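You operate a simulated robot arm through the tools that you are given. There is no shell and no other tool. Be economical: measure what you need, move in short steps, check, and stop when the job is done.

The job below is to be done with a simulated robot arm. You get a single attempt, and the scene is never put back.

Task
Tighten the loose green cover knob, then swap the purple knob in the cover for the grey one.
Fine: The purple knob goes in the fourth sleeve; screw the grey one in tight.

Only the result counts: the job must be done as asked and must still hold three seconds after the hand-in. Knocking over, shifting, dropping, spilling or breaking anything else fails it. A push-on lid holds only when it is set on centred and level and pressed home; a screw cap is set on level and turned clockwise until tight.

Robot
A 7-joint arm with a two-finger parallel gripper, fixed in place. Base frame: the origin is at the foot of the arm, x ahead of it, y to its left, z up; the work surface is at about z = 0. Units: m, rad, N and s.
With the tool pointing down near the work surface it reaches from about 0.22 to 0.58 m from the base axis. Its first joint turns from -1.152 to 1.152 rad. Payload 2.5 kg.
Tool frame: the origin (TCP) lies between the finger pads and is the grasp point; the fingertips stand 0.023 m ahead of it; z points along the fingers, y is the line along which they close. The gripper opens to 0.094 m. The fingers are 0.038 m wide and 0.01 m thick; the gripper's body (0.054 by 0.096 m) begins 0.039 m behind the TCP.
Orientation is that of the tool frame in the base frame, as [roll, pitch, yaw] about the fixed x, y, z axes, in that order (R = Rz(yaw) Ry(pitch) Rx(roll)). With the fingers straight down and closing along the base's y, the tool's x points along the base's -x, its y along +y and its z along -z.

Tools
- The arm moves only by the tool jog_arm. Its argument "moves" is a list that holds one entry, the list of rows, each a list of 6 numbers: the shift along the base's x, y, z in m, then the turn, a rotation vector about the base's x, y, z in degrees. In form: [[[x, y, z, wx, wy, wz], ...]]. A call has 1 to 20 rows; each row shifts and turns the commanded pose from where the row before left it. "grip" is the finger opening in m, from 0 to 0.094, set as the call begins (left out, the last holds). Rows are played at 5 a second. More than 0.05 m and 0.15 rad between two rows, or a gripper value outside its range, and nothing of the call is played. Where a pose cannot be reached the arm comes as near as it can. A force on the tool above 40 N (or 10 N above the force at the start of the call, whichever is more), or a blocked arm, ends the call early, and 0.2 s more pass. Each finger travels about 0.108 m/s and halts on what it meets, pressing with about 24 N; the grip force reading is that of the motor and also rises with nothing between the fingers. The clock runs only during rows and for 0.2 s after the last one: add rows that do not move to give the fingers time. It gives the time, the measured TCP pose, the force on the tool (base axes), the opening and the grip force at its end, in the units of the frame above (readings bear some noise), with the torque about the TCP (base axes, N m) and any sound that the robot's microphone picked up.
- Cameras (640 x 400 px; columns grow to the right, rows downward): "scene" is fixed at [0.1184, -0.4009, 0.5629]; the picture's right is [0.87, -0.49, 0.00], its down [-0.20, -0.35, -0.91] and it looks along [0.45, 0.80, -0.40] (base axes); focal length 328 px, centre (320, 200). "wrist" rides on the gripper at [0.086, 0.016, -0.074] in the tool frame; the picture's right is [-0.18, 0.98, 0.00], its down [-0.58, -0.11, -0.81] and it looks along [-0.79, -0.15, 0.59] (tool axes); focal length 243 px, centre (320, 200). There is no depth. A picture from a camera that has moved, and an enlarged one, comes with that camera's place and axes in the base frame and with its lens.
- snapshot(camera): a new picture of that camera. The clock stands still meanwhile.
- close_up(camera, box): a new picture of the part [left, top, right, bottom] of that camera's present view, enlarged. The clock stands still meanwhile.
- close_job(): hands the job in; it is judged then, once.

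Work in short steps. Places have to be worked out from the pictures, the camera data and where the tool is seen: move nearer, look again, correct. Check each grasp and each placing, and mend what went wrong. You have 120 turns and 64 pictures in all, those below and enlarged ones among them. Open the gripper and draw the arm clear of the work before you hand the job in, unless the task says otherwise; then end with one line.

The tools are called after "Request:" as a command line: name --argument value ..., lists and objects as JSON in quotes. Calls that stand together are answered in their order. jog_arm: Moves the arm, as the interface text tells. Its arguments: {"type":"object","properties":{"moves":{"type":"array","items":{"type":"array","items":{"type":"array","items":{"type":"number"}}}},"grip":{"type":"number"}},"required":["moves"]} The other tools are called the same way: snapshot (camera) takes a picture; close_up (camera, box) takes an enlarged picture of a part of a camera's view; close_job () hands the job in.

At the start:

```text
clock: 0.0
ee_pos: [0.407, 0.179, 0.3262]
tool_rot: [3.142, 0.001, -3.141]
force: [0.4, 0.9, 0.1]
wrist_torque: [-0.01, -0.01, 0.0]
finger_gap: 0.0941
grip_force: 0.0
```

scene: 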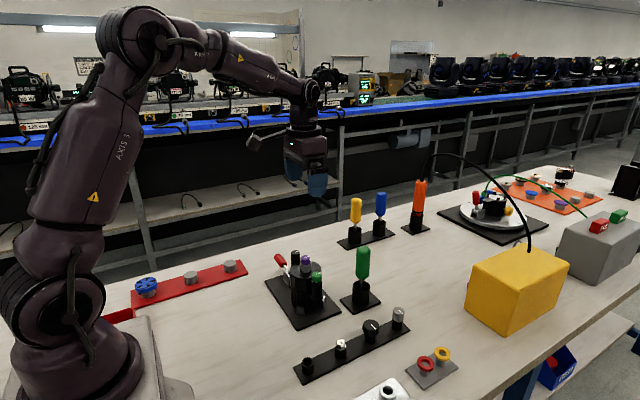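
wrist: 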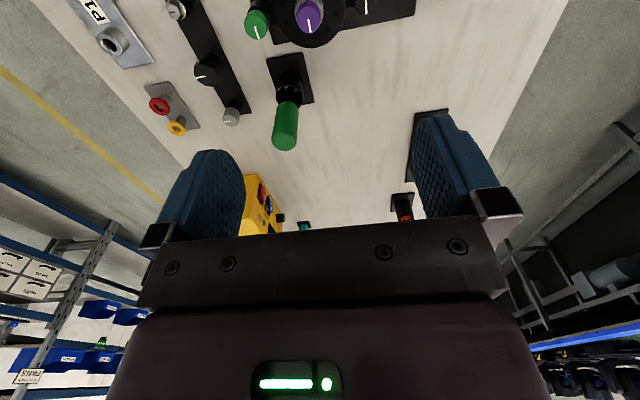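

The scene has a cover (dark plate with knobs) near the centre and a strip with "sleeves" in front; I look closer at both.

Request:
close_up --camera "scene" --box '[250, 230, 390, 330]'

Request:
close_up --camera "scene" --box '[280, 290, 470, 400]'

```text
4.00 times, centred on (320, 280) of scene
camera zoom: at [0.1184, -0.4009, 0.5629], right [0.87, -0.49, 0.0], down [-0.2, -0.35, -0.91], along [0.45, 0.8, -0.4], focal length 1312 px, centre (320, -120)
```

zoom: 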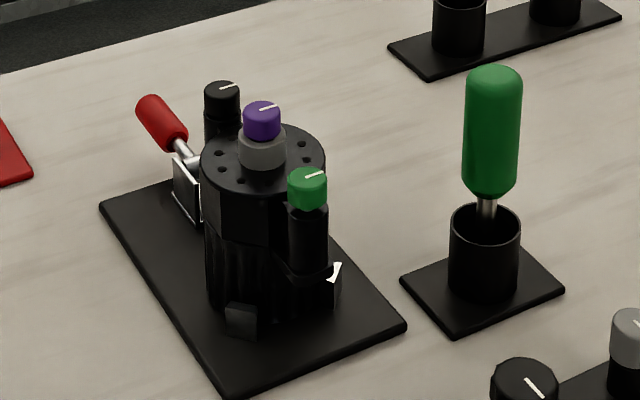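

```text
3.37 times, centred on (375, 345) of scene
camera zoom: at [0.1184, -0.4009, 0.5629], right [0.87, -0.49, 0.0], down [-0.2, -0.35, -0.91], along [0.45, 0.8, -0.4], focal length 1105 px, centre (135, -288)
```

zoom: 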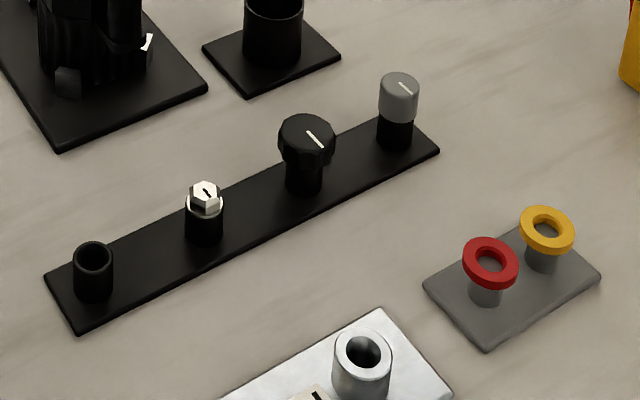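

Estimated: strip runs along x at y≈0, (x≈0.314 empty, 0.39, 0.465, 0.54 grey), vessel axis ≈(0.406, 0.178). I move to view the strip for numbering marks.

Request:
jog_arm --moves '[[[-0.022, -0.036, -0.01, 0, 0, 0], [-0.022, -0.036, -0.01, 0, 0, 0], [-0.022, -0.036, -0.01, 0, 0, 0], [-0.022, -0.036, -0.01, 0, 0, 0], [-0.022, -0.036, -0.01, 0, 0, 0]]]'

Request:
snapshot --camera "wrist"

```text
clock: 1.2
ee_pos: [0.2972, -0.0011, 0.2762]
tool_rot: [3.141, -0.001, 3.142]
force: [-0.4, -0.6, -0.5]
wrist_torque: [0.0, -0.01, 0.0]
finger_gap: 0.0938
grip_force: 0.2
```

```text
59 pictures are left
camera wrist: at [0.2101, 0.0154, 0.3519], right [0.18, 0.98, 0.0], down [0.58, -0.11, 0.81], along [0.79, -0.15, -0.59], focal length 243 px, centre (320, 200)
```

wrist: 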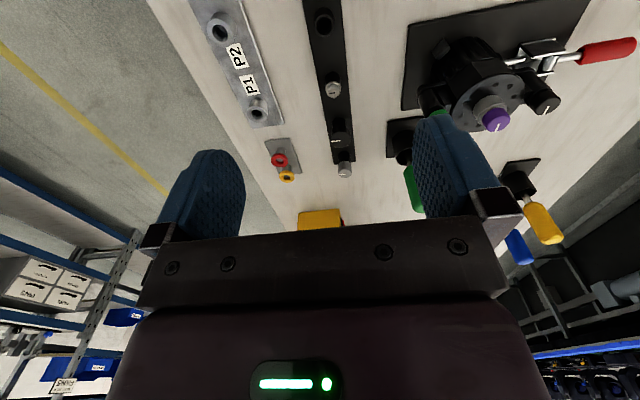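

P1/P2 labels sit on a separate plate with two open tubes; no obvious numbers on the strip. I zoom in.

Request:
close_up --camera "wrist" --box '[190, 0, 370, 190]'

Request:
close_up --camera "scene" --box '[360, 150, 640, 325]'

Request:
close_up --camera "scene" --box '[90, 230, 290, 355]'

```text
2.11 times, centred on (280, 95) of wrist
camera zoom: at [0.2101, 0.0154, 0.3519], right [0.18, 0.98, 0.0], down [0.58, -0.11, 0.81], along [0.79, -0.15, -0.59], focal length 511 px, centre (404, 421)
```

zoom: 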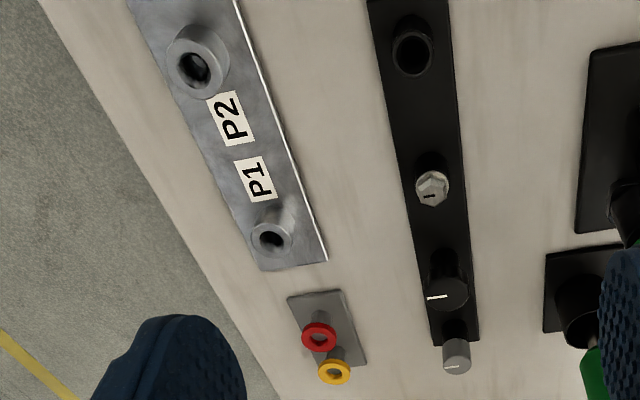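

```text
2.29 times, centred on (500, 238) of scene
camera zoom: at [0.1184, -0.4009, 0.5629], right [0.87, -0.49, 0.0], down [-0.2, -0.35, -0.91], along [0.45, 0.8, -0.4], focal length 750 px, centre (-91, 114)
```

zoom: 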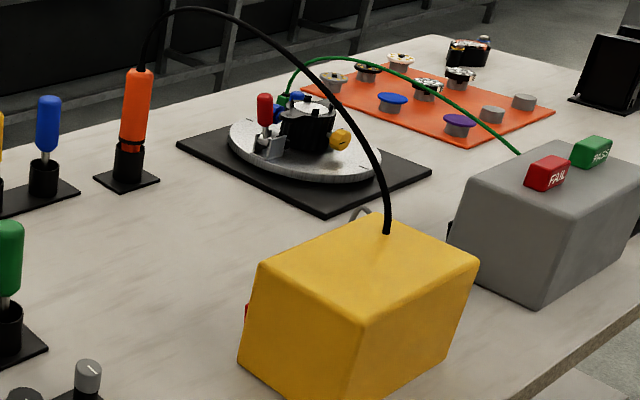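

```text
3.20 times, centred on (190, 292) of scene
camera zoom: at [0.1184, -0.4009, 0.5629], right [0.87, -0.49, 0.0], down [-0.2, -0.35, -0.91], along [0.45, 0.8, -0.4], focal length 1050 px, centre (736, -96)
```

zoom: 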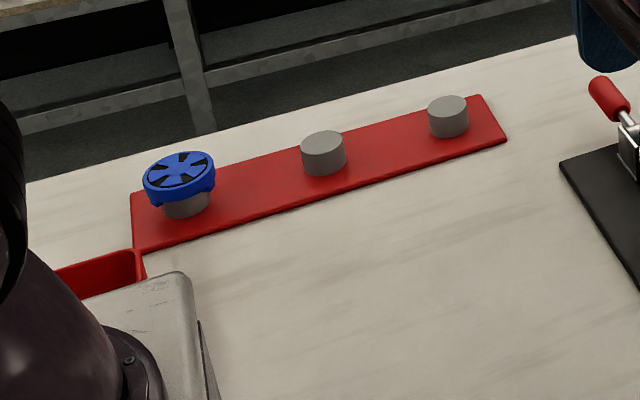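

Three sleeves are occupied and the empty one (nearest the robot; numbering P1→P2 also runs toward the robot) is the fourth. Now I look at the cover from the wrist camera.

Request:
jog_arm --moves '[[[-0.01, 0.036, 0, 0, 0, 0], [-0.01, 0.036, 0, 0, 0, 0], [-0.01, 0.036, 0, 0, 0, 0], [0, 0.036, 0, 0, 0, 0], [0, 0.036, 0, 0, 0, 0]]]'

Request:
close_up --camera "wrist" --box '[220, 0, 440, 138]'

```text
clock: 2.4
ee_pos: [0.267, 0.1801, 0.2769]
tool_rot: [-3.142, 0.0, 3.139]
force: [0.2, 0.2, 0.3]
wrist_torque: [0.01, 0.0, 0.02]
finger_gap: 0.094
grip_force: 0.0
```

```text
2.90 times, centred on (330, 69) of wrist
camera zoom: at [0.1808, 0.1976, 0.3527], right [0.19, 0.98, 0.0], down [0.58, -0.11, 0.81], along [0.79, -0.15, -0.59], focal length 703 px, centre (291, 580)
```

zoom: 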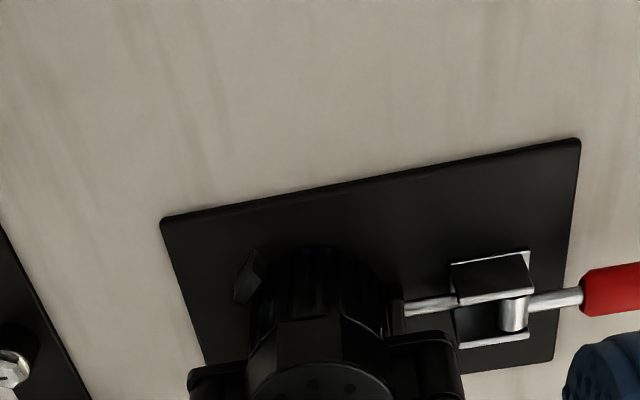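

Request:
close_up --camera "wrist" --box '[230, 80, 430, 205]'

```text
3.20 times, centred on (330, 142) of wrist
camera zoom: at [0.1808, 0.1976, 0.3527], right [0.19, 0.98, 0.0], down [0.58, -0.11, 0.81], along [0.79, -0.15, -0.59], focal length 776 px, centre (288, 384)
```

zoom: 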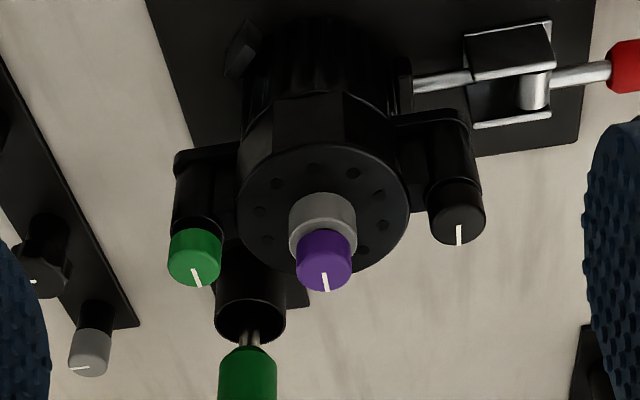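

Triangulated: green ≈(0.40,0.118) top z≈0.13, purple ≈(0.40,0.171) top ≈0.145, black ≈(0.40,0.224). I go above the green knob and check alignment in the wrist view.

Request:
jog_arm --moves '[[[0.033, -0.0155, -0.019, 0, 0, 0], [0.033, -0.0155, -0.019, 0, 0, 0], [0.033, -0.0155, -0.019, 0, 0, 0], [0.034, -0.0155, -0.02, 0, 0, 0], [0, 0, 0, 0, 0, 0]]]' --grip 0.04

Request:
snapshot --camera "wrist"

Request:
close_up --camera "scene" --box '[230, 190, 390, 330]'

```text
clock: 3.6
ee_pos: [0.4022, 0.1167, 0.2038]
tool_rot: [-3.141, 0.001, -3.141]
force: [0.1, 0.8, 0.4]
wrist_torque: [0.04, -0.01, -0.01]
finger_gap: 0.04
grip_force: 0.0
```

```text
53 pictures are left
camera wrist: at [0.3156, 0.1342, 0.2782], right [0.18, 0.98, 0.0], down [0.58, -0.11, 0.81], along [0.79, -0.15, -0.59], focal length 243 px, centre (320, 200)
```

wrist: 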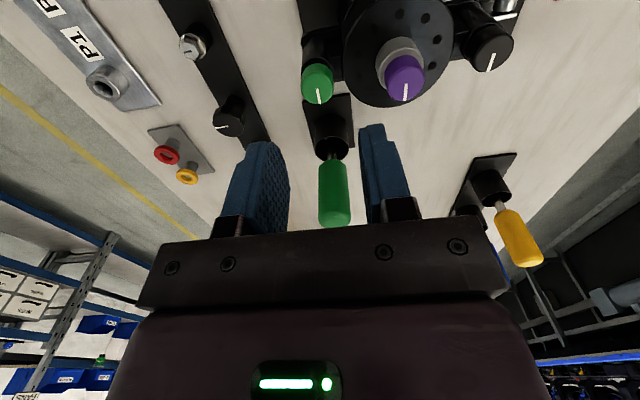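

```text
2.86 times, centred on (310, 260) of scene
camera zoom: at [0.1184, -0.4009, 0.5629], right [0.87, -0.49, 0.0], down [-0.2, -0.35, -0.91], along [0.45, 0.8, -0.4], focal length 937 px, centre (349, 29)
```

zoom: 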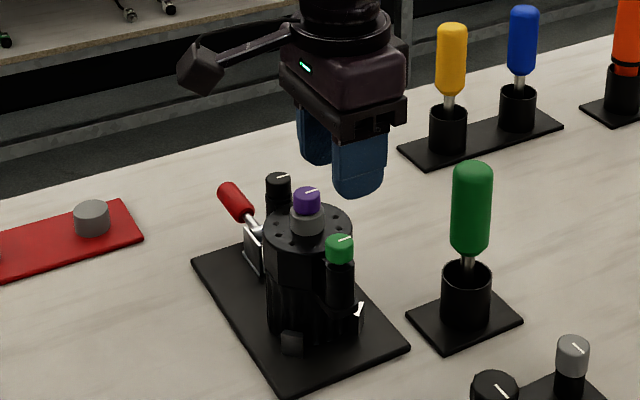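

Wrist rays put the green knob at ≈(0.392,0.117), top ≈0.133. I shift −1 cm in x, descend to just above and recheck.

Request:
jog_arm --moves '[[[-0.005, 0, 0, 0, 0, 0], [-0.005, 0, -0.01, 0, 0, 0], [0, 0, -0.015, 0, 0, 0], [0, 0, -0.013, 0, 0, 0], [0, 0, 0, 0, 0, 0]]]'

Request:
close_up --camera "wrist" --box '[220, 40, 476, 200]'

Request:
close_up --camera "scene" --box '[265, 220, 361, 280]'

```text
clock: 4.8
ee_pos: [0.3915, 0.1161, 0.1616]
tool_rot: [-3.141, -0.001, 3.14]
force: [-0.3, -0.5, -0.2]
wrist_torque: [-0.02, 0.0, -0.02]
finger_gap: 0.0399
grip_force: 0.1
```

```text
2.50 times, centred on (348, 120) of wrist
camera zoom: at [0.3043, 0.1337, 0.2376], right [0.18, 0.98, 0.0], down [0.58, -0.11, 0.81], along [0.79, -0.15, -0.59], focal length 606 px, centre (250, 400)
```

zoom: 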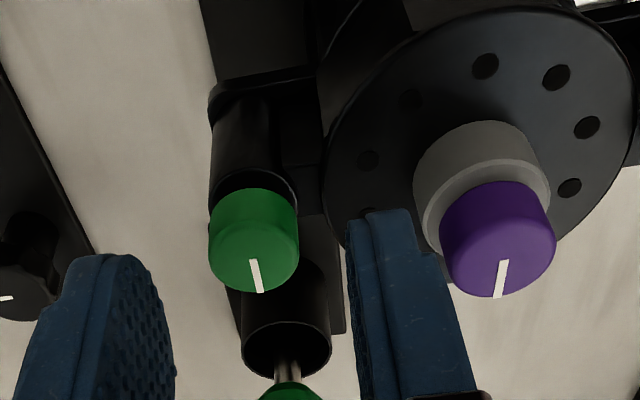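

```text
6.67 times, centred on (313, 250) of scene
camera zoom: at [0.1184, -0.4009, 0.5629], right [0.87, -0.49, 0.0], down [-0.2, -0.35, -0.91], along [0.45, 0.8, -0.4], focal length 2187 px, centre (367, -133)
```

zoom: 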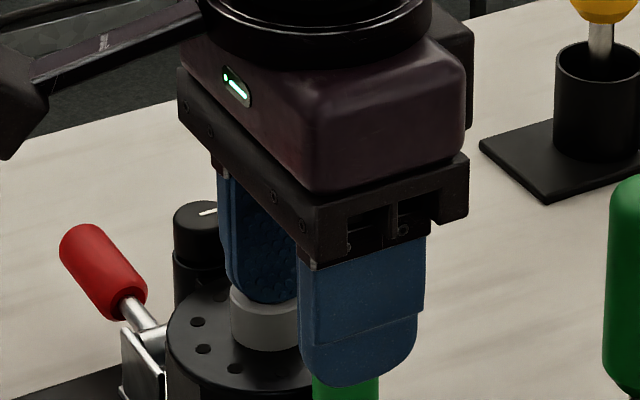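

Aligned well (knob at the predicted TCP axis pixel). Descend 0.024 and close on the green knob.

Request:
jog_arm --moves '[[[0.0005, 0.001, -0.012, 0, 0, 0], [0, 0, -0.012, 0, 0, 0], [0, 0, 0, 0, 0, 0]]]'

Request:
jog_arm --moves '[[[0, 0, 0, 0, 0, 0], [0, 0, 0, 0, 0, 0], [0, 0, 0, 0, 0, 0]]]' --grip 0.015

```text
clock: 5.6
ee_pos: [0.3906, 0.1173, 0.138]
tool_rot: [-3.141, -0.001, 3.141]
force: [0.4, -0.7, -1.3]
wrist_torque: [0.01, -0.02, -0.01]
finger_gap: 0.0401
grip_force: 0.0
```

```text
clock: 6.4
ee_pos: [0.3917, 0.1161, 0.138]
tool_rot: [-3.14, 0.0, 3.14]
force: [-0.6, -13.5, 2.7]
wrist_torque: [-0.26, -0.04, -0.12]
finger_gap: 0.0207
grip_force: 24.1
```

Gripped (gap 20.7 mm) but with a −13 N side load; I relieve by moving slightly −y.

Request:
jog_arm --moves '[[[0, -0.001, 0, 0, 0, 0], [0, 0, 0, 0, 0, 0]]]'

```text
clock: 7.0
ee_pos: [0.3915, 0.1165, 0.1374]
tool_rot: [-3.14, 0.0, 3.139]
force: [-5.8, -16.3, 11.5]
wrist_torque: [-0.37, 0.14, -0.13]
finger_gap: 0.0206
grip_force: 24.1
```

That didn't help; try the other way.

Request:
jog_arm --moves '[[[0, 0.0015, 0, 0, 0, 0], [0, 0.001, 0, 0, 0, 0], [0, 0, 0, 0, 0, 0]]]'

```text
clock: 7.8
ee_pos: [0.3917, 0.1169, 0.1369]
tool_rot: [-3.136, -0.001, 3.135]
force: [-10.3, -28.9, 18.5]
wrist_torque: [-0.67, 0.01, -0.26]
finger_gap: 0.0206
grip_force: 23.7
```

Forces build while held, so I release and regrasp centred slightly toward −y.

Request:
jog_arm --moves '[[[0, 0, 0, 0, 0, 0], [0, 0, 0, 0, 0, 0]]]' --grip 0.034

Request:
close_up --camera "wrist" --box '[220, 80, 476, 240]'

```text
clock: 8.4
ee_pos: [0.3909, 0.1212, 0.1371]
tool_rot: [3.141, 0.0, -3.14]
force: [-0.5, 0.0, 0.4]
wrist_torque: [-0.01, 0.03, -0.01]
finger_gap: 0.0343
grip_force: 0.0
```

```text
2.50 times, centred on (348, 160) of wrist
camera zoom: at [0.3045, 0.1377, 0.2131], right [0.18, 0.98, 0.0], down [0.58, -0.11, 0.81], along [0.79, -0.15, -0.59], focal length 606 px, centre (250, 300)
```

zoom: 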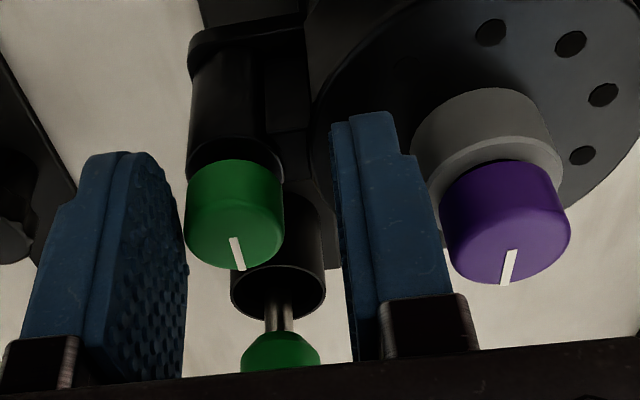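

Knob centre y is ≈0.1163 (where the gripped tool sat); shift −5 mm and regrip.

Request:
jog_arm --moves '[[[0.0005, -0.005, 0, 0, 0, 0], [0, 0, 0, 0, 0, 0]]]'

Request:
jog_arm --moves '[[[0, 0, 0, 0, 0, 0], [0, 0, 0, 0, 0, 0]]]' --grip 0.015

```text
clock: 9.0
ee_pos: [0.3911, 0.1152, 0.1371]
tool_rot: [3.141, 0.001, -3.141]
force: [-0.1, -1.0, 0.0]
wrist_torque: [0.0, 0.02, 0.0]
finger_gap: 0.0338
grip_force: 0.2
```

```text
clock: 9.6
ee_pos: [0.3916, 0.1159, 0.1366]
tool_rot: [3.141, 0.001, -3.138]
force: [0.7, 8.7, 0.3]
wrist_torque: [0.19, 0.01, 0.1]
finger_gap: 0.0206
grip_force: 24.0
```

Small residual; shift +0.7 mm and begin turning clockwise in 8° rows.

Request:
jog_arm --moves '[[[0, 0.0008, 0, 0, 0, 0], [0, 0, 0, 0, 0, -5], [0, 0, 0, 0, 0, -8], [0, 0, 0, 0, 0, -8], [0, 0, 0, 0, 0, -8]]]'

```text
clock: 10.8
ee_pos: [0.393, 0.1199, 0.1381]
tool_rot: [3.134, 0.0, 2.639]
force: [14.5, 31.2, -20.2]
wrist_torque: [0.37, -0.19, 0.3]
finger_gap: 0.0204
grip_force: 24.3
```

Measured pose shifted 4 mm in y with 31 N — something's off-centre. I stop and look before continuing.

Request:
close_up --camera "wrist" --box '[220, 80, 476, 240]'

Request:
close_up --camera "scene" --box '[265, 220, 361, 280]'

```text
2.50 times, centred on (348, 160) of wrist
camera zoom: at [0.3237, 0.1755, 0.2136], right [0.63, 0.77, 0.01], down [0.45, -0.38, 0.81], along [0.63, -0.51, -0.59], focal length 606 px, centre (250, 300)
```

zoom: 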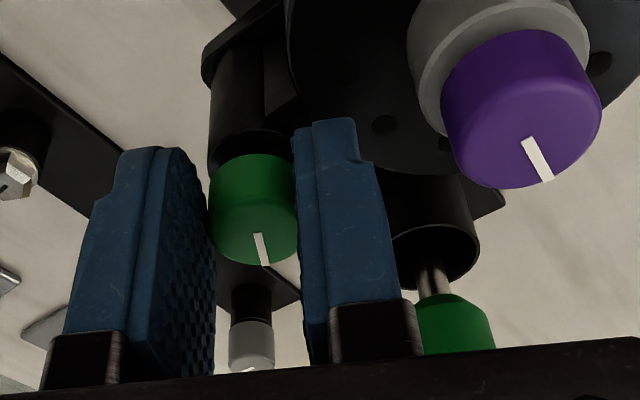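

```text
6.67 times, centred on (313, 250) of scene
camera zoom: at [0.1185, -0.4009, 0.5629], right [0.87, -0.49, 0.0], down [-0.2, -0.35, -0.91], along [0.45, 0.8, -0.4], focal length 2187 px, centre (367, -133)
```

zoom: 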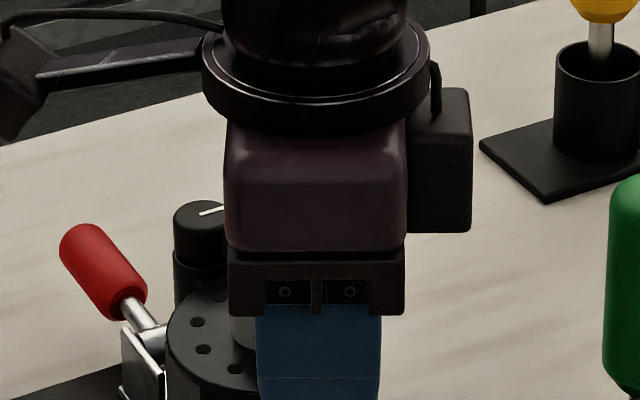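

The knob turned with the gripper, but it sits toward the far edge of the pads: its axis is ≈8 mm farther in x (≈0.400,0.116). Release and recentre.

Request:
jog_arm --moves '[[[0, 0, 0, 0, 0, 0], [0, 0, 0, 0, 0, 0], [0, 0, 0, 0, 0, 0]]]' --grip 0.034

```text
clock: 11.6
ee_pos: [0.3913, 0.1151, 0.138]
tool_rot: [-3.14, -0.001, 2.632]
force: [-0.4, -0.6, 0.1]
wrist_torque: [0.0, 0.0, -0.04]
finger_gap: 0.0338
grip_force: 0.1
```

Move to the axis and wind the gripper back counterclockwise by ~112° so there's range for tightening.

Request:
jog_arm --moves '[[[0.004, 0.0003, 0, 0, 0, 0], [0.0047, 0.0003, 0, 0, 0, 0], [0, 0, 0, 0, 0, 8], [0, 0, 0, 0, 0, 8], [0, 0, 0, 0, 0, 8], [0, 0, 0, 0, 0, 8], [0, 0, 0, 0, 0, 8], [0, 0, 0, 0, 0, 8], [0, 0, 0, 0, 0, 8], [0, 0, 0, 0, 0, 8], [0, 0, 0, 0, 0, 8], [0, 0, 0, 0, 0, 8], [0, 0, 0, 0, 0, 8], [0, 0, 0, 0, 0, 8], [0, 0, 0, 0, 0, 8], [0, 0, 0, 0, 0, 8]]]'

Request:
close_up --camera "wrist" --box '[220, 80, 476, 240]'

```text
clock: 15.0
ee_pos: [0.4004, 0.117, 0.1368]
tool_rot: [3.14, 0.001, -1.691]
force: [-0.3, -0.5, 0.5]
wrist_torque: [0.0, -0.04, 0.02]
finger_gap: 0.0338
grip_force: 0.1
```

```text
2.50 times, centred on (348, 160) of wrist
camera zoom: at [0.3743, 0.0329, 0.2134], right [-0.95, 0.3, 0.0], down [0.18, 0.56, 0.81], along [0.24, 0.77, -0.59], focal length 606 px, centre (250, 300)
```

zoom: 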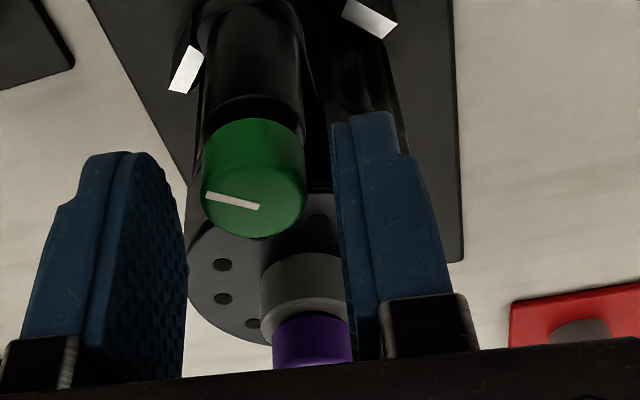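

Now the pose is right: top z≈0.126. Lower 4 mm and grip.

Request:
jog_arm --moves '[[[0, 0, -0.002, 0, 0, 0], [0, 0, -0.002, 0, 0, 0], [0, 0, 0, 0, 0, 0]]]'

Request:
jog_arm --moves '[[[0, 0, 0, 0, 0, 0], [0, 0, 0, 0, 0, 0]]]' --grip 0.015

```text
clock: 15.8
ee_pos: [0.4, 0.116, 0.1321]
tool_rot: [3.139, -0.001, -1.693]
force: [0.2, 1.1, -0.4]
wrist_torque: [-0.02, -0.02, -0.02]
finger_gap: 0.0338
grip_force: 0.0
```

```text
clock: 16.4
ee_pos: [0.4011, 0.1163, 0.1329]
tool_rot: [3.141, 0.0, -1.694]
force: [-5.8, 0.9, 2.2]
wrist_torque: [0.06, 0.24, 0.02]
finger_gap: 0.0205
grip_force: 24.5
```

Small lateral force only (−6 N in x); nudge −0.5 mm and turn clockwise 40°.

Request:
jog_arm --moves '[[[-0.0005, 0, 0, 0, 0, 0], [0, 0, 0, 0, 0, -8], [0, 0, 0, 0, 0, -8], [0, 0, 0, 0, 0, -8], [0, 0, 0, 0, 0, -8], [0, 0, 0, 0, 0, -8]]]'

```text
clock: 17.8
ee_pos: [0.4, 0.1156, 0.1335]
tool_rot: [3.141, 0.002, -2.393]
force: [3.3, 6.2, -13.0]
wrist_torque: [0.02, -0.22, 0.0]
finger_gap: 0.0207
grip_force: 23.6
```

Knob pulls the tool downward (−13 N): it's screwing in. Follow down while turning.

Request:
jog_arm --moves '[[[0, 0, -0.001, 0, 0, -8], [0, 0, -0.0003, 0, 0, -8], [0, 0, -0.0003, 0, 0, -8], [0, 0, -0.0003, 0, 0, -8], [0, 0, -0.0003, 0, 0, -8]]]'

```text
clock: 19.0
ee_pos: [0.4004, 0.1154, 0.131]
tool_rot: [-3.14, 0.0, -3.093]
force: [-1.7, 3.7, 9.1]
wrist_torque: [0.23, 0.17, -0.01]
finger_gap: 0.0208
grip_force: 23.7
```

Request:
jog_arm --moves '[[[0, -0.0003, 0.0003, 0, 0, -8], [0, 0, 0, 0, 0, -8], [0, 0, 0, 0, 0, -8], [0, 0, 0, 0, 0, -8], [0, 0, 0, 0, 0, -8], [0, 0, 0, 0, 0, -8]]]'

```text
clock: 20.4
ee_pos: [0.4003, 0.1151, 0.1306]
tool_rot: [-3.141, 0.001, 2.352]
force: [2.6, 2.4, 4.0]
wrist_torque: [0.17, -0.13, 0.03]
finger_gap: 0.0205
grip_force: 24.2
```

Still no tightening torque; continue clockwise.

Request:
jog_arm --moves '[[[0, 0, 0, 0, 0, -8], [0, 0, 0, 0, 0, -8], [0, 0, -0.0002, 0, 0, -8], [0, 0, 0, 0, 0, -8], [0, 0, -0.0002, 0, 0, -8], [0, 0, 0, 0, 0, -8]]]'

```text
clock: 21.8
ee_pos: [0.4001, 0.1144, 0.1306]
tool_rot: [3.139, 0.0, 1.514]
force: [0.7, -2.2, 7.2]
wrist_torque: [0.0, -0.01, -0.01]
finger_gap: 0.0204
grip_force: 23.8
```

Request:
jog_arm --moves '[[[0, 0, 0, 0, 0, -8], [0, 0, 0, 0, 0, -8], [0, 0, 0, 0, 0, -8], [0, 0, 0, 0, 0, -8], [0, 0, 0, 0, 0, -8], [0, 0, 0, 0, 0, -8]]]'

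Request:
close_up --camera "wrist" --box '[220, 80, 476, 240]'

```text
clock: 23.2
ee_pos: [0.3996, 0.1167, 0.1299]
tool_rot: [-3.14, 0.001, 0.677]
force: [0.0, -3.2, -0.1]
wrist_torque: [-0.23, -0.04, -0.02]
finger_gap: 0.0207
grip_force: 24.1
```

```text
2.50 times, centred on (348, 160) of wrist
camera zoom: at [0.4769, 0.158, 0.2068], right [0.47, -0.88, 0.0], down [-0.52, -0.28, 0.81], along [-0.71, -0.38, -0.59], focal length 606 px, centre (250, 300)
```

zoom: 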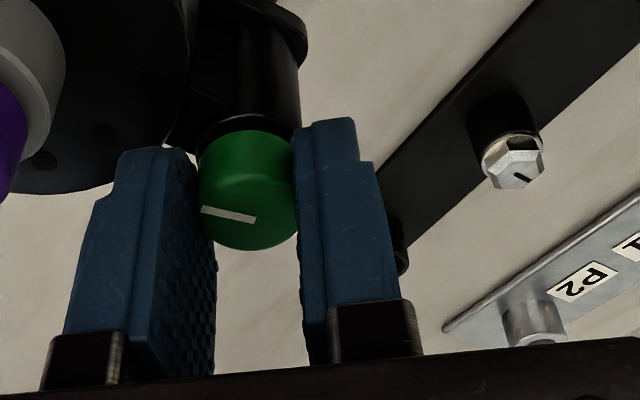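

Knob turns with the grip without slip. Continue.

Request:
jog_arm --moves '[[[0, 0, 0, 0, 0, -8], [0, 0, 0, 0, 0, -8], [0, 0, 0, 0, 0, -8], [0, 0, 0, 0, 0, -8], [0, 0, 0, 0, 0, -8], [0, 0, 0, 0, 0, -8]]]'

```text
clock: 24.6
ee_pos: [0.399, 0.1155, 0.1314]
tool_rot: [3.14, 0.001, -0.159]
force: [-2.2, 2.7, -6.5]
wrist_torque: [-0.16, 0.08, -0.01]
finger_gap: 0.0207
grip_force: 23.8
```

Request:
jog_arm --moves '[[[0, 0, -0.0005, 0, 0, -8], [0, 0, 0, 0, 0, -8], [0, 0, 0, 0, 0, -8], [0, 0, 0, 0, 0, -8], [0, 0, 0, 0, 0, -8], [0, 0, 0, 0, 0, -8]]]'

```text
clock: 25.4
ee_pos: [0.4042, 0.1142, 0.13]
tool_rot: [-3.114, 0.008, -0.488]
force: [0.1, 2.6, 4.4]
wrist_torque: [-0.29, 0.01, -0.01]
finger_gap: 0.0209
grip_force: 23.7
out of reach, approached as far as the arm can: row 3
stopped in row 3: the force on the tool passed its limit at 55 N (the readings are from after the stop); the commanded pose is now the measured one
```

Wrist joint limit reached at yaw≈−0.45. Release and check pose.

Request:
jog_arm --moves '[[[0, 0, 0, 0, 0, 0], [0, 0, 0, 0, 0, 0]]]' --grip 0.034

```text
clock: 25.9
ee_pos: [0.4026, 0.1143, 0.1292]
tool_rot: [-3.113, 0.01, -0.487]
force: [0.5, 0.0, 0.1]
wrist_torque: [0.04, 0.0, 0.01]
finger_gap: 0.0342
grip_force: 0.0
```

Re-level, recentre at (0.400,0.1157) and wind back counterclockwise.

Request:
jog_arm --moves '[[[-0.0013, 0.0007, 0.001, -1.6, 0.25, 4], [-0.0013, 0.0007, 0.001, 0, 0, 8], [0, 0, 0, 0, 0, 8], [0, 0, 0, 0, 0, 8], [0, 0, 0, 0, 0, 8], [0, 0, 0, 0, 0, 8], [0, 0, 0, 0, 0, 8], [0, 0, 0, 0, 0, 8], [0, 0, 0, 0, 0, 8], [0, 0, 0, 0, 0, 8], [0, 0, 0, 0, 0, 8], [0, 0, 0, 0, 0, 8], [0, 0, 0, 0, 0, 8], [0, 0, 0, 0, 0, 8], [0, 0, 0, 0, 0, 8], [0, 0, 0, 0, 0, 8], [0, 0, 0, 0, 0, 8], [0, 0, 0, 0, 0, 8], [0, 0, 0, 0, 0, 8]]]'

Request:
jog_arm --moves '[[[0, 0, 0, 0, 0, 8], [0, 0, 0, 0, 0, 8], [0, 0, 0, 0, 0, 8], [0, 0, 0, 0, 0, 8], [0, 0, 0, 0, 0, 8], [0, 0, 0, 0, 0, 8], [0, 0, 0, 0, 0, 8], [0, 0, 0, 0, 0, 8], [0, 0, 0, 0, 0, 8], [0, 0, 0, 0, 0, 8], [0, 0, 0, 0, 0, 8], [0, 0, 0, 0, 0, 8], [0, 0, 0, 0, 0, 8], [0, 0, 0, 0, 0, 8], [0, 0, 0, 0, 0, 8], [0, 0, 0, 0, 0, 8], [0, 0, 0, 0, 0, 8], [0, 0, 0, 0, 0, 0]]]'

```text
clock: 29.9
ee_pos: [0.4002, 0.1143, 0.1295]
tool_rot: [3.141, 0.0, 2.098]
force: [0.8, 0.5, -0.1]
wrist_torque: [0.0, 0.0, 0.03]
finger_gap: 0.0338
grip_force: 0.0
```

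```text
clock: 33.8
ee_pos: [0.4008, 0.1152, 0.1311]
tool_rot: [-3.141, 0.001, -1.812]
force: [-0.1, 0.1, -1.3]
wrist_torque: [-0.01, 0.01, 0.0]
finger_gap: 0.0338
grip_force: 0.1
```

Level and recentred. Grip again and continue clockwise.

Request:
jog_arm --moves '[[[-0.0004, 0.0006, 0, 0, 0, 0], [0, 0, 0, 0, 0, 0], [0, 0, 0, 0, 0, 0]]]' --grip 0.015

Request:
jog_arm --moves '[[[0, 0, 0, 0, 0, -8], [0, 0, 0, 0, 0, -8], [0, 0, 0, 0, 0, -8], [0, 0, 0, 0, 0, -8], [0, 0, 0, 0, 0, -8]]]'

```text
clock: 34.5
ee_pos: [0.4003, 0.1149, 0.1312]
tool_rot: [-3.141, 0.001, -1.815]
force: [1.4, -2.3, 0.2]
wrist_torque: [-0.2, -0.09, -0.02]
finger_gap: 0.0204
grip_force: 24.0
```

```text
clock: 35.8
ee_pos: [0.3994, 0.1152, 0.1312]
tool_rot: [-3.141, 0.003, -2.514]
force: [-0.4, 1.1, -0.7]
wrist_torque: [-0.01, -0.03, 0.2]
finger_gap: 0.0205
grip_force: 24.1
```

Torque about z is now 0.2 N m — beginning to seat. Continue slowly.

Request:
jog_arm --moves '[[[0, 0, 0, 0, 0, -6], [0, 0, 0, 0, 0, -6], [0, 0, 0, 0, 0, 0]]]'

```text
clock: 36.5
ee_pos: [0.399, 0.1159, 0.1314]
tool_rot: [3.141, 0.003, -2.721]
force: [-3.2, 3.3, -1.5]
wrist_torque: [0.06, 0.07, 0.15]
finger_gap: 0.0208
grip_force: 24.1
```

Request:
close_up --camera "wrist" --box '[220, 80, 476, 240]'

Request:
jog_arm --moves '[[[0, 0, 0, 0, 0, -8], [0, 0, 0, 0, 0, -8], [0, 0, 0, 0, 0, -8], [0, 0, 0, 0, 0, 0]]]'

Request:
close_up --camera "wrist" --box '[220, 80, 476, 240]'

```text
2.50 times, centred on (348, 160) of wrist
camera zoom: at [0.3135, 0.0958, 0.2071], right [-0.23, 0.97, 0.0], down [0.57, 0.14, 0.81], along [0.79, 0.19, -0.59], focal length 606 px, centre (250, 300)
```

zoom: 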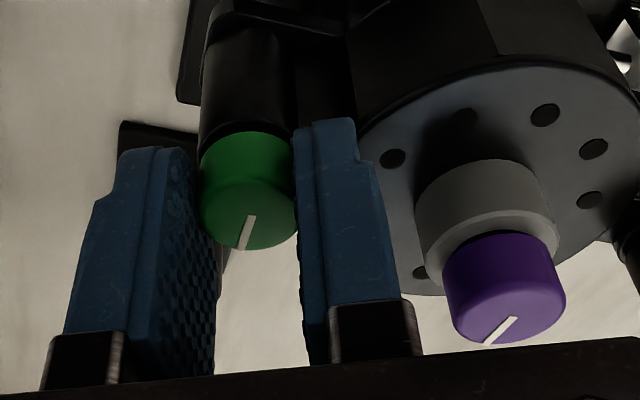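

```text
clock: 37.5
ee_pos: [0.4001, 0.1159, 0.1317]
tool_rot: [3.141, 0.004, 3.14]
force: [-0.4, 2.1, 1.7]
wrist_torque: [0.1, -0.06, 0.16]
finger_gap: 0.0203
grip_force: 24.0
```

```text
2.50 times, centred on (348, 160) of wrist
camera zoom: at [0.3133, 0.1328, 0.2066], right [0.19, 0.98, 0.0], down [0.58, -0.11, 0.81], along [0.79, -0.15, -0.59], focal length 606 px, centre (250, 300)
```

zoom: 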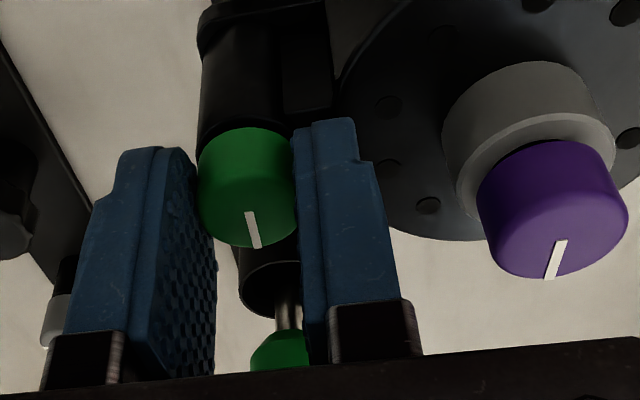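

At 0.16–0.2 N m the grip now slips around a stationary knob: green is tight. Release, rise, and move above purple.

Request:
jog_arm --moves '[[[0, 0, 0, 0, 0, 0], [0, 0, 0, 0, 0, 0], [0, 0, 0.02, 0, 0, 0], [0, 0, 0.03, 0, 0, 0], [0, 0.027, 0, 0, 0, 0], [0, 0.027, 0, 0, 0, 0], [0, 0, 0, 0, 0, 0]]]' --grip 0.036

Request:
close_up --camera "wrist" --box '[220, 40, 476, 200]'

Request:
jog_arm --moves '[[[0, 0, 0, 0, 0, -8], [0, 0, 0, 0, 0, -8], [0, 0, 0, 0, 0, -8], [0, 0, 0, 0, 0, -8], [0, 0, 0, 0, 0, -8], [0, 0, 0, 0, 0, -8], [0, 0, 0, 0, 0, -8], [0, 0, 0, 0, 0, -8], [0, 0, 0, 0, 0, -8], [0, 0, 0, 0, 0, -8], [0, 0, 0, 0, 0, -8], [0, 0, 0, 0, 0, -8], [0, 0, 0, 0, 0, -8], [0, 0, 0, 0, 0, -8], [0, 0, 0, 0, 0, -8], [0, 0, 0, 0, 0, -8], [0, 0, 0, 0, 0, -8], [0, 0, 0, 0, 0, -8], [0, 0, 0, 0, 0, -8], [0, 0, 0, 0, 0, -8]]]'

```text
clock: 39.1
ee_pos: [0.3993, 0.1696, 0.1815]
tool_rot: [3.141, 0.0, -3.141]
force: [0.5, 0.3, -0.1]
wrist_torque: [-0.03, 0.01, 0.05]
finger_gap: 0.0359
grip_force: 0.1
```

```text
2.50 times, centred on (348, 120) of wrist
camera zoom: at [0.3117, 0.1872, 0.2569], right [0.18, 0.98, 0.0], down [0.58, -0.11, 0.81], along [0.79, -0.15, -0.59], focal length 606 px, centre (250, 400)
```

zoom: 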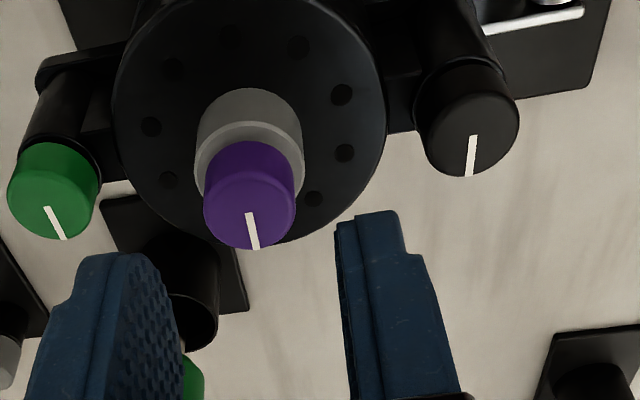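

```text
clock: 43.4
ee_pos: [0.4003, 0.1689, 0.1814]
tool_rot: [-3.141, 0.002, 0.349]
force: [-0.5, 0.3, 0.1]
wrist_torque: [0.02, 0.0, -0.03]
finger_gap: 0.0363
grip_force: 0.1
```

Request:
close_up --camera "wrist" --box '[220, 40, 476, 200]'

Request:
close_up --camera "scene" --box '[265, 210, 361, 270]'

```text
2.50 times, centred on (348, 120) of wrist
camera zoom: at [0.4868, 0.1844, 0.2568], right [0.16, -0.99, 0.0], down [-0.58, -0.1, 0.81], along [-0.8, -0.13, -0.59], focal length 606 px, centre (250, 400)
```

zoom: 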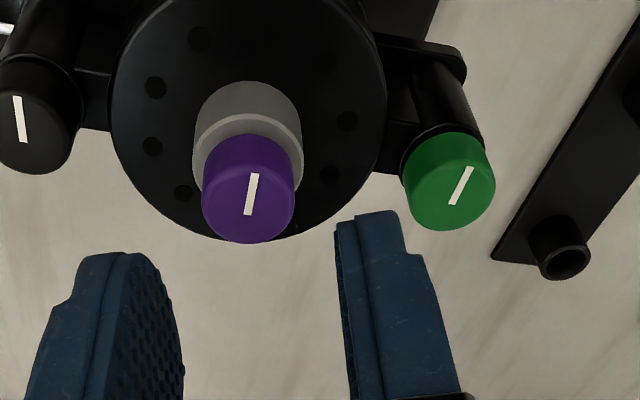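

```text
6.67 times, centred on (313, 240) of scene
camera zoom: at [0.1184, -0.4009, 0.5629], right [0.87, -0.49, 0.0], down [-0.2, -0.35, -0.91], along [0.45, 0.8, -0.4], focal length 2187 px, centre (367, -67)
```

zoom: 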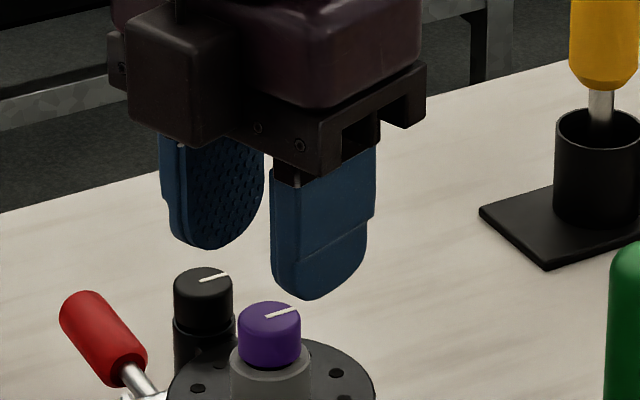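

Both opposite views agree: purple axis (0.400,0.170), top ≈0.1355, visible height ≈15 mm. Wind further to near the limit and descend so fingertips sit at ≈0.1225, above the grey boss.

Request:
jog_arm --moves '[[[0, 0.0005, 0, 0, 0, -8], [0, 0.0005, 0, 0, 0, -8], [0, 0, 0, 0, 0, -8], [0, 0, 0, 0, 0, -8], [0, 0, -0.012, 0, 0, 0], [0, 0, -0.012, 0, 0, 0], [0, 0, -0.012, 0, 0, 0], [0, 0, 0, 0, 0, 0]]]'

Request:
jog_arm --moves '[[[0, 0, 0, 0, 0, 0], [0, 0, 0, 0, 0, 0]]]' --grip 0.015

Request:
close_up --camera "scene" --box '[265, 210, 361, 270]'

```text
clock: 44.8
ee_pos: [0.4086, 0.1561, 0.1579]
tool_rot: [-3.132, 0.001, -0.207]
force: [-4.6, -1.8, 10.6]
wrist_torque: [0.18, 0.16, 0.11]
finger_gap: 0.0345
grip_force: 0.0
out of reach, approached as far as the arm can: row 4
stopped in row 7: the force on the tool passed its limit at 57 N (the readings are from after the stop); the commanded pose is now the measured one
```

```text
clock: 45.4
ee_pos: [0.4088, 0.1566, 0.1591]
tool_rot: [-3.131, -0.002, -0.208]
force: [1.9, 6.8, 15.4]
wrist_torque: [0.38, 0.07, -0.04]
finger_gap: 0.0184
grip_force: 3.9
```

```text
6.67 times, centred on (313, 240) of scene
camera zoom: at [0.1184, -0.4009, 0.5629], right [0.87, -0.49, 0.0], down [-0.2, -0.35, -0.91], along [0.45, 0.8, -0.4], focal length 2187 px, centre (367, -67)
```

zoom: 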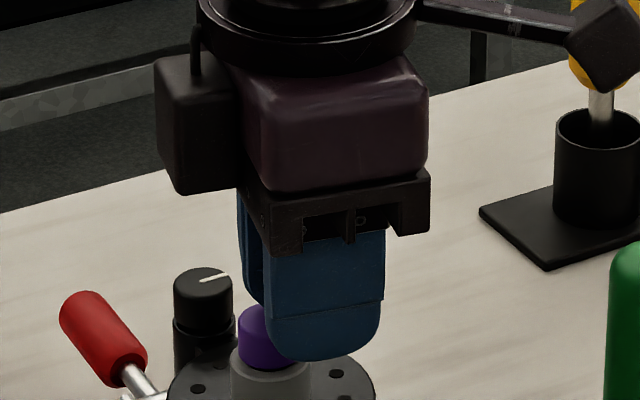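

Joint limit pushed the tool sideways and a finger landed on purple's top. Raise straight up, then back off the limit and inspect.

Request:
jog_arm --moves '[[[0, 0, 0.012, 0, 0, 0], [0, 0, 0.015, 0, 0, 0], [0, 0, 0, -0.5, 0, 8], [0, 0, 0, 0, 0, 8], [0, 0, 0, 0, 0, 8], [0, 0, 0, 0, 0, 0]]]' --grip 0.034

Request:
close_up --camera "scene" --box '[250, 230, 390, 330]'

```text
clock: 46.8
ee_pos: [0.4102, 0.1534, 0.1838]
tool_rot: [3.141, -0.002, 0.211]
force: [-0.4, 0.4, 0.0]
wrist_torque: [-0.02, 0.02, 0.01]
finger_gap: 0.0339
grip_force: 0.2
out of reach, approached as far as the arm can: row 2
```

```text
4.00 times, centred on (320, 280) of scene
camera zoom: at [0.1184, -0.4009, 0.5629], right [0.87, -0.49, 0.0], down [-0.2, -0.35, -0.91], along [0.45, 0.8, -0.4], focal length 1312 px, centre (320, -120)
```

zoom: 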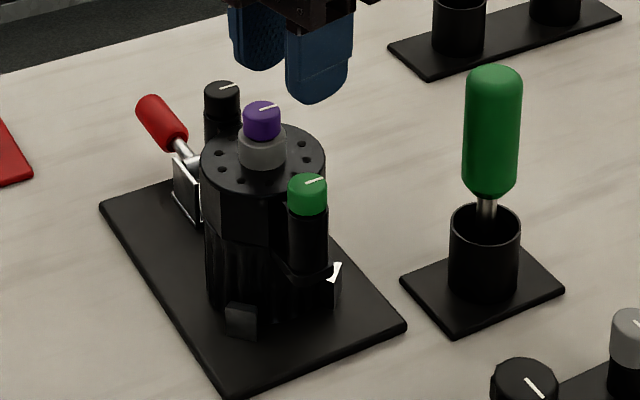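

Nothing disturbed; green visibly sits lower now. Re-centre above purple at yaw 0.21.

Request:
jog_arm --moves '[[[-0.005, 0.008, 0, 0, 0, 1], [-0.005, 0.0085, 0, 0, 0, 1], [0, 0, 0, 0, 0, 0]]]'

```text
clock: 47.6
ee_pos: [0.4, 0.1703, 0.1834]
tool_rot: [3.141, -0.003, 0.247]
force: [-0.4, 0.5, 0.0]
wrist_torque: [-0.03, -0.02, -0.02]
finger_gap: 0.0339
grip_force: 0.1
```

Request:
jog_arm --moves '[[[0, 0, -0.013, 0, 0, 0], [0, 0, -0.013, 0, 0, 0], [0, 0, -0.012, 0, 0, 0], [0, 0, 0, 0, 0, 0]]]'

Request:
jog_arm --moves '[[[0, 0, 0, 0, 0, 0], [0, 0, 0, 0, 0, 0]]]' --grip 0.015

Request:
close_up --camera "wrist" --box '[220, 80, 476, 240]'

```text
clock: 48.6
ee_pos: [0.401, 0.1703, 0.1451]
tool_rot: [3.14, -0.003, 0.245]
force: [0.0, 0.1, 0.6]
wrist_torque: [-0.04, 0.02, -0.01]
finger_gap: 0.0341
grip_force: 0.1
```

```text
clock: 49.2
ee_pos: [0.4006, 0.1701, 0.1449]
tool_rot: [3.141, 0.001, 0.244]
force: [-0.7, 0.2, 0.2]
wrist_torque: [0.01, 0.03, 0.01]
finger_gap: 0.0201
grip_force: 24.1
```

```text
2.50 times, centred on (348, 160) of wrist
camera zoom: at [0.488, 0.1759, 0.222], right [0.06, -1.0, 0.0], down [-0.59, -0.04, 0.81], along [-0.8, -0.05, -0.59], focal length 606 px, centre (250, 300)
```

zoom: 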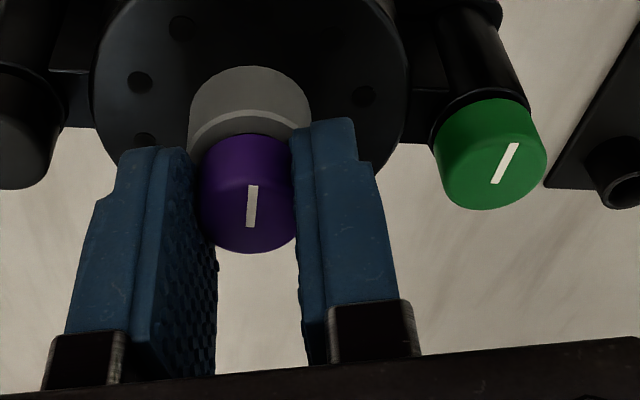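

Centred grip with no load. Unscrew counterclockwise.

Request:
jog_arm --moves '[[[0, 0, 0, 0, 0, 8], [0, 0, 0, 0, 0, 8], [0, 0, 0, 0, 0, 8], [0, 0, 0, 0, 0, 8], [0, 0, 0, 0, 0, 8], [0, 0, 0, 0, 0, 8]]]'

Request:
close_up --camera "wrist" --box '[220, 80, 476, 240]'

```text
clock: 50.6
ee_pos: [0.4003, 0.1702, 0.1467]
tool_rot: [-3.14, -0.002, 1.083]
force: [1.5, 2.8, 1.5]
wrist_torque: [0.0, -0.08, -0.02]
finger_gap: 0.0201
grip_force: 24.3
```

```text
2.50 times, centred on (348, 160) of wrist
camera zoom: at [0.4545, 0.2396, 0.2222], right [0.78, -0.62, 0.0], down [-0.37, -0.46, 0.81], along [-0.5, -0.63, -0.59], focal length 606 px, centre (250, 300)
```

zoom: 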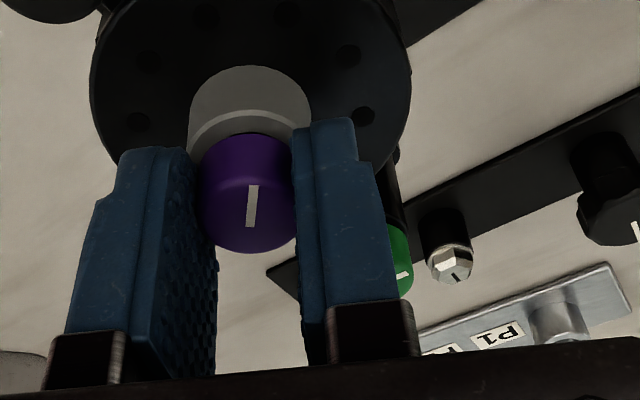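

It turns freely. Continue, rising gently.

Request:
jog_arm --moves '[[[0, 0, 0.0002, 0, 0, 8], [0, 0, 0.0002, 0, 0, 8], [0, 0, 0.0002, 0, 0, 8], [0, 0, 0.0002, 0, 0, 8], [0, 0, 0.0002, 0, 0, 8], [0, 0, 0.0002, 0, 0, 8], [0, 0, 0.0002, 0, 0, 8], [0, 0, 0.0002, 0, 0, 8], [0, 0, 0.0002, 0, 0, 8], [0, 0, 0.0002, 0, 0, 8]]]'

Request:
jog_arm --moves '[[[0, 0, 0.0002, 0, 0, 8], [0, 0, 0.0002, 0, 0, 8], [0, 0, 0.0002, 0, 0, 8], [0, 0, 0.0002, 0, 0, 8], [0, 0, 0.0002, 0, 0, 8], [0, 0, 0.0002, 0, 0, 8], [0, 0, 0.0002, 0, 0, 8], [0, 0, 0.0002, 0, 0, 8]]]'

```text
clock: 52.8
ee_pos: [0.4003, 0.1711, 0.1475]
tool_rot: [-3.141, -0.001, 2.481]
force: [-3.8, -0.4, 0.2]
wrist_torque: [0.0, 0.09, 0.01]
finger_gap: 0.02
grip_force: 24.1
```

```text
clock: 54.6
ee_pos: [0.4008, 0.1703, 0.1488]
tool_rot: [-3.141, -0.001, -2.684]
force: [-0.7, 1.2, -11.4]
wrist_torque: [-0.03, 0.04, -0.01]
finger_gap: 0.0202
grip_force: 23.8
```

Slightly ahead of the thread; continue with less rise.

Request:
jog_arm --moves '[[[0, 0, -0.0005, 0, 0, 8], [0, 0, 0, 0, 0, 8], [0, 0, 0, 0, 0, 8], [0, 0, 0, 0, 0, 8], [0, 0, 0, 0, 0, 8], [0, 0, 0, 0, 0, 8], [0, 0, 0, 0, 0, 8]]]'

Request:
close_up --camera "wrist" --box '[220, 80, 476, 240]'

```text
clock: 56.2
ee_pos: [0.4005, 0.1694, 0.1484]
tool_rot: [3.14, -0.003, -1.707]
force: [-10.7, -6.1, 5.3]
wrist_torque: [-0.19, 0.27, 0.02]
finger_gap: 0.0198
grip_force: 24.0
```

```text
2.50 times, centred on (348, 160) of wrist
camera zoom: at [0.3728, 0.0877, 0.225], right [-0.95, 0.32, 0.0], down [0.19, 0.56, 0.81], along [0.25, 0.76, -0.59], focal length 606 px, centre (250, 300)
```

zoom: 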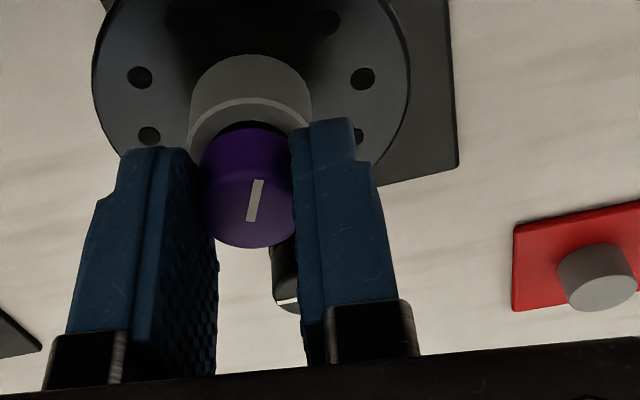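

Request:
jog_arm --moves '[[[0, 0, 0, 0, 0, 8], [0, 0, 0, 0, 0, 8], [0, 0, 0, 0, 0, 8], [0, 0, 0, 0, 0, 8]]]'

```text
clock: 57.2
ee_pos: [0.3989, 0.1713, 0.149]
tool_rot: [3.14, 0.001, -1.148]
force: [-14.8, -3.7, 8.3]
wrist_torque: [-0.09, 0.37, -0.05]
finger_gap: 0.0202
grip_force: 23.7
```

Request:
jog_arm --moves '[[[-0.0007, 0, 0.0004, 0, 0, 8], [-0.0007, 0, 0.0004, 0, 0, 8], [0, 0, 0, 0, 0, 8], [0, 0, 0, 0, 0, 8]]]'

```text
clock: 58.2
ee_pos: [0.3987, 0.1701, 0.1496]
tool_rot: [-3.141, 0.0, -0.59]
force: [-3.1, 0.0, 1.4]
wrist_torque: [0.04, 0.11, -0.03]
finger_gap: 0.0203
grip_force: 24.5
```

Request:
jog_arm --moves '[[[0, 0, 0.0001, 0, 0, 8], [0, 0, 0.0001, 0, 0, 8], [0, 0, 0.0001, 0, 0, 8]]]'

```text
clock: 59.0
ee_pos: [0.399, 0.1695, 0.1502]
tool_rot: [-3.14, -0.002, -0.173]
force: [-0.8, -0.9, 0.6]
wrist_torque: [-0.02, 0.02, -0.02]
finger_gap: 0.0201
grip_force: 24.4
```

336° turned, risen ≈5 mm. Test a gentle lift of 2 mm.

Request:
jog_arm --moves '[[[0, 0, 0.001, 0, 0, 8], [0, 0, 0.001, 0, 0, 0], [0, 0, 0, 0, 0, 0]]]'

```text
clock: 59.8
ee_pos: [0.3989, 0.1702, 0.1521]
tool_rot: [3.141, 0.001, -0.033]
force: [0.4, 0.6, 0.6]
wrist_torque: [0.04, -0.04, 0.01]
finger_gap: 0.0201
grip_force: 23.9
```

No resistance — it seems free. Lift and look.

Request:
jog_arm --moves '[[[0, 0, 0.005, 0, 0, 0], [0, 0, 0.01, 0, 0, 0], [0, 0, 0.02, 0, 0, 0], [0, 0, 0.025, 0, 0, 0], [0, 0, 0, 0, 0, 0]]]'

Request:
close_up --camera "scene" --box '[240, 180, 400, 280]'

Request:
close_up --camera "wrist" --box '[200, 0, 456, 200]'

```text
clock: 61.0
ee_pos: [0.3995, 0.1707, 0.2134]
tool_rot: [-3.14, 0.0, -0.035]
force: [-0.1, -0.3, -0.8]
wrist_torque: [0.02, 0.02, -0.01]
finger_gap: 0.0201
grip_force: 23.6
```

```text
4.00 times, centred on (320, 230) of scene
camera zoom: at [0.1184, -0.4009, 0.5629], right [0.87, -0.49, 0.0], down [-0.2, -0.35, -0.91], along [0.45, 0.8, -0.4], focal length 1312 px, centre (320, 80)
```

zoom: 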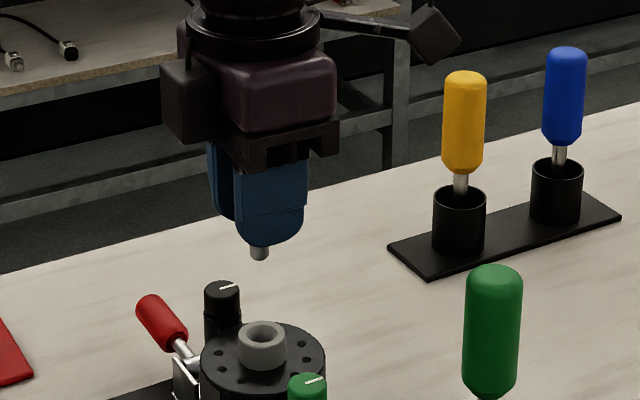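

```text
2.00 times, centred on (328, 100) of wrist
camera zoom: at [0.4849, 0.1521, 0.2886], right [-0.22, -0.98, 0.0], down [-0.58, 0.13, 0.81], along [-0.79, 0.18, -0.59], focal length 485 px, centre (304, 400)
```

zoom: 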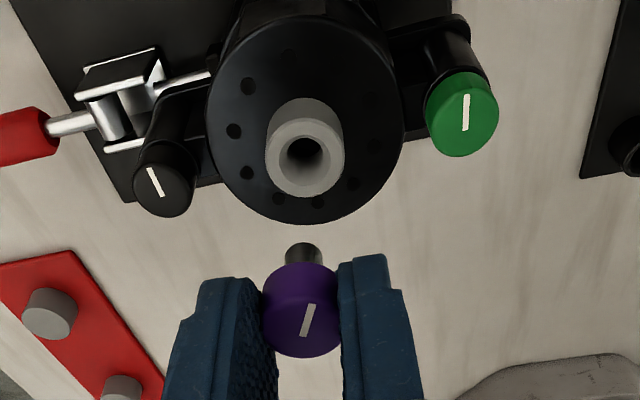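

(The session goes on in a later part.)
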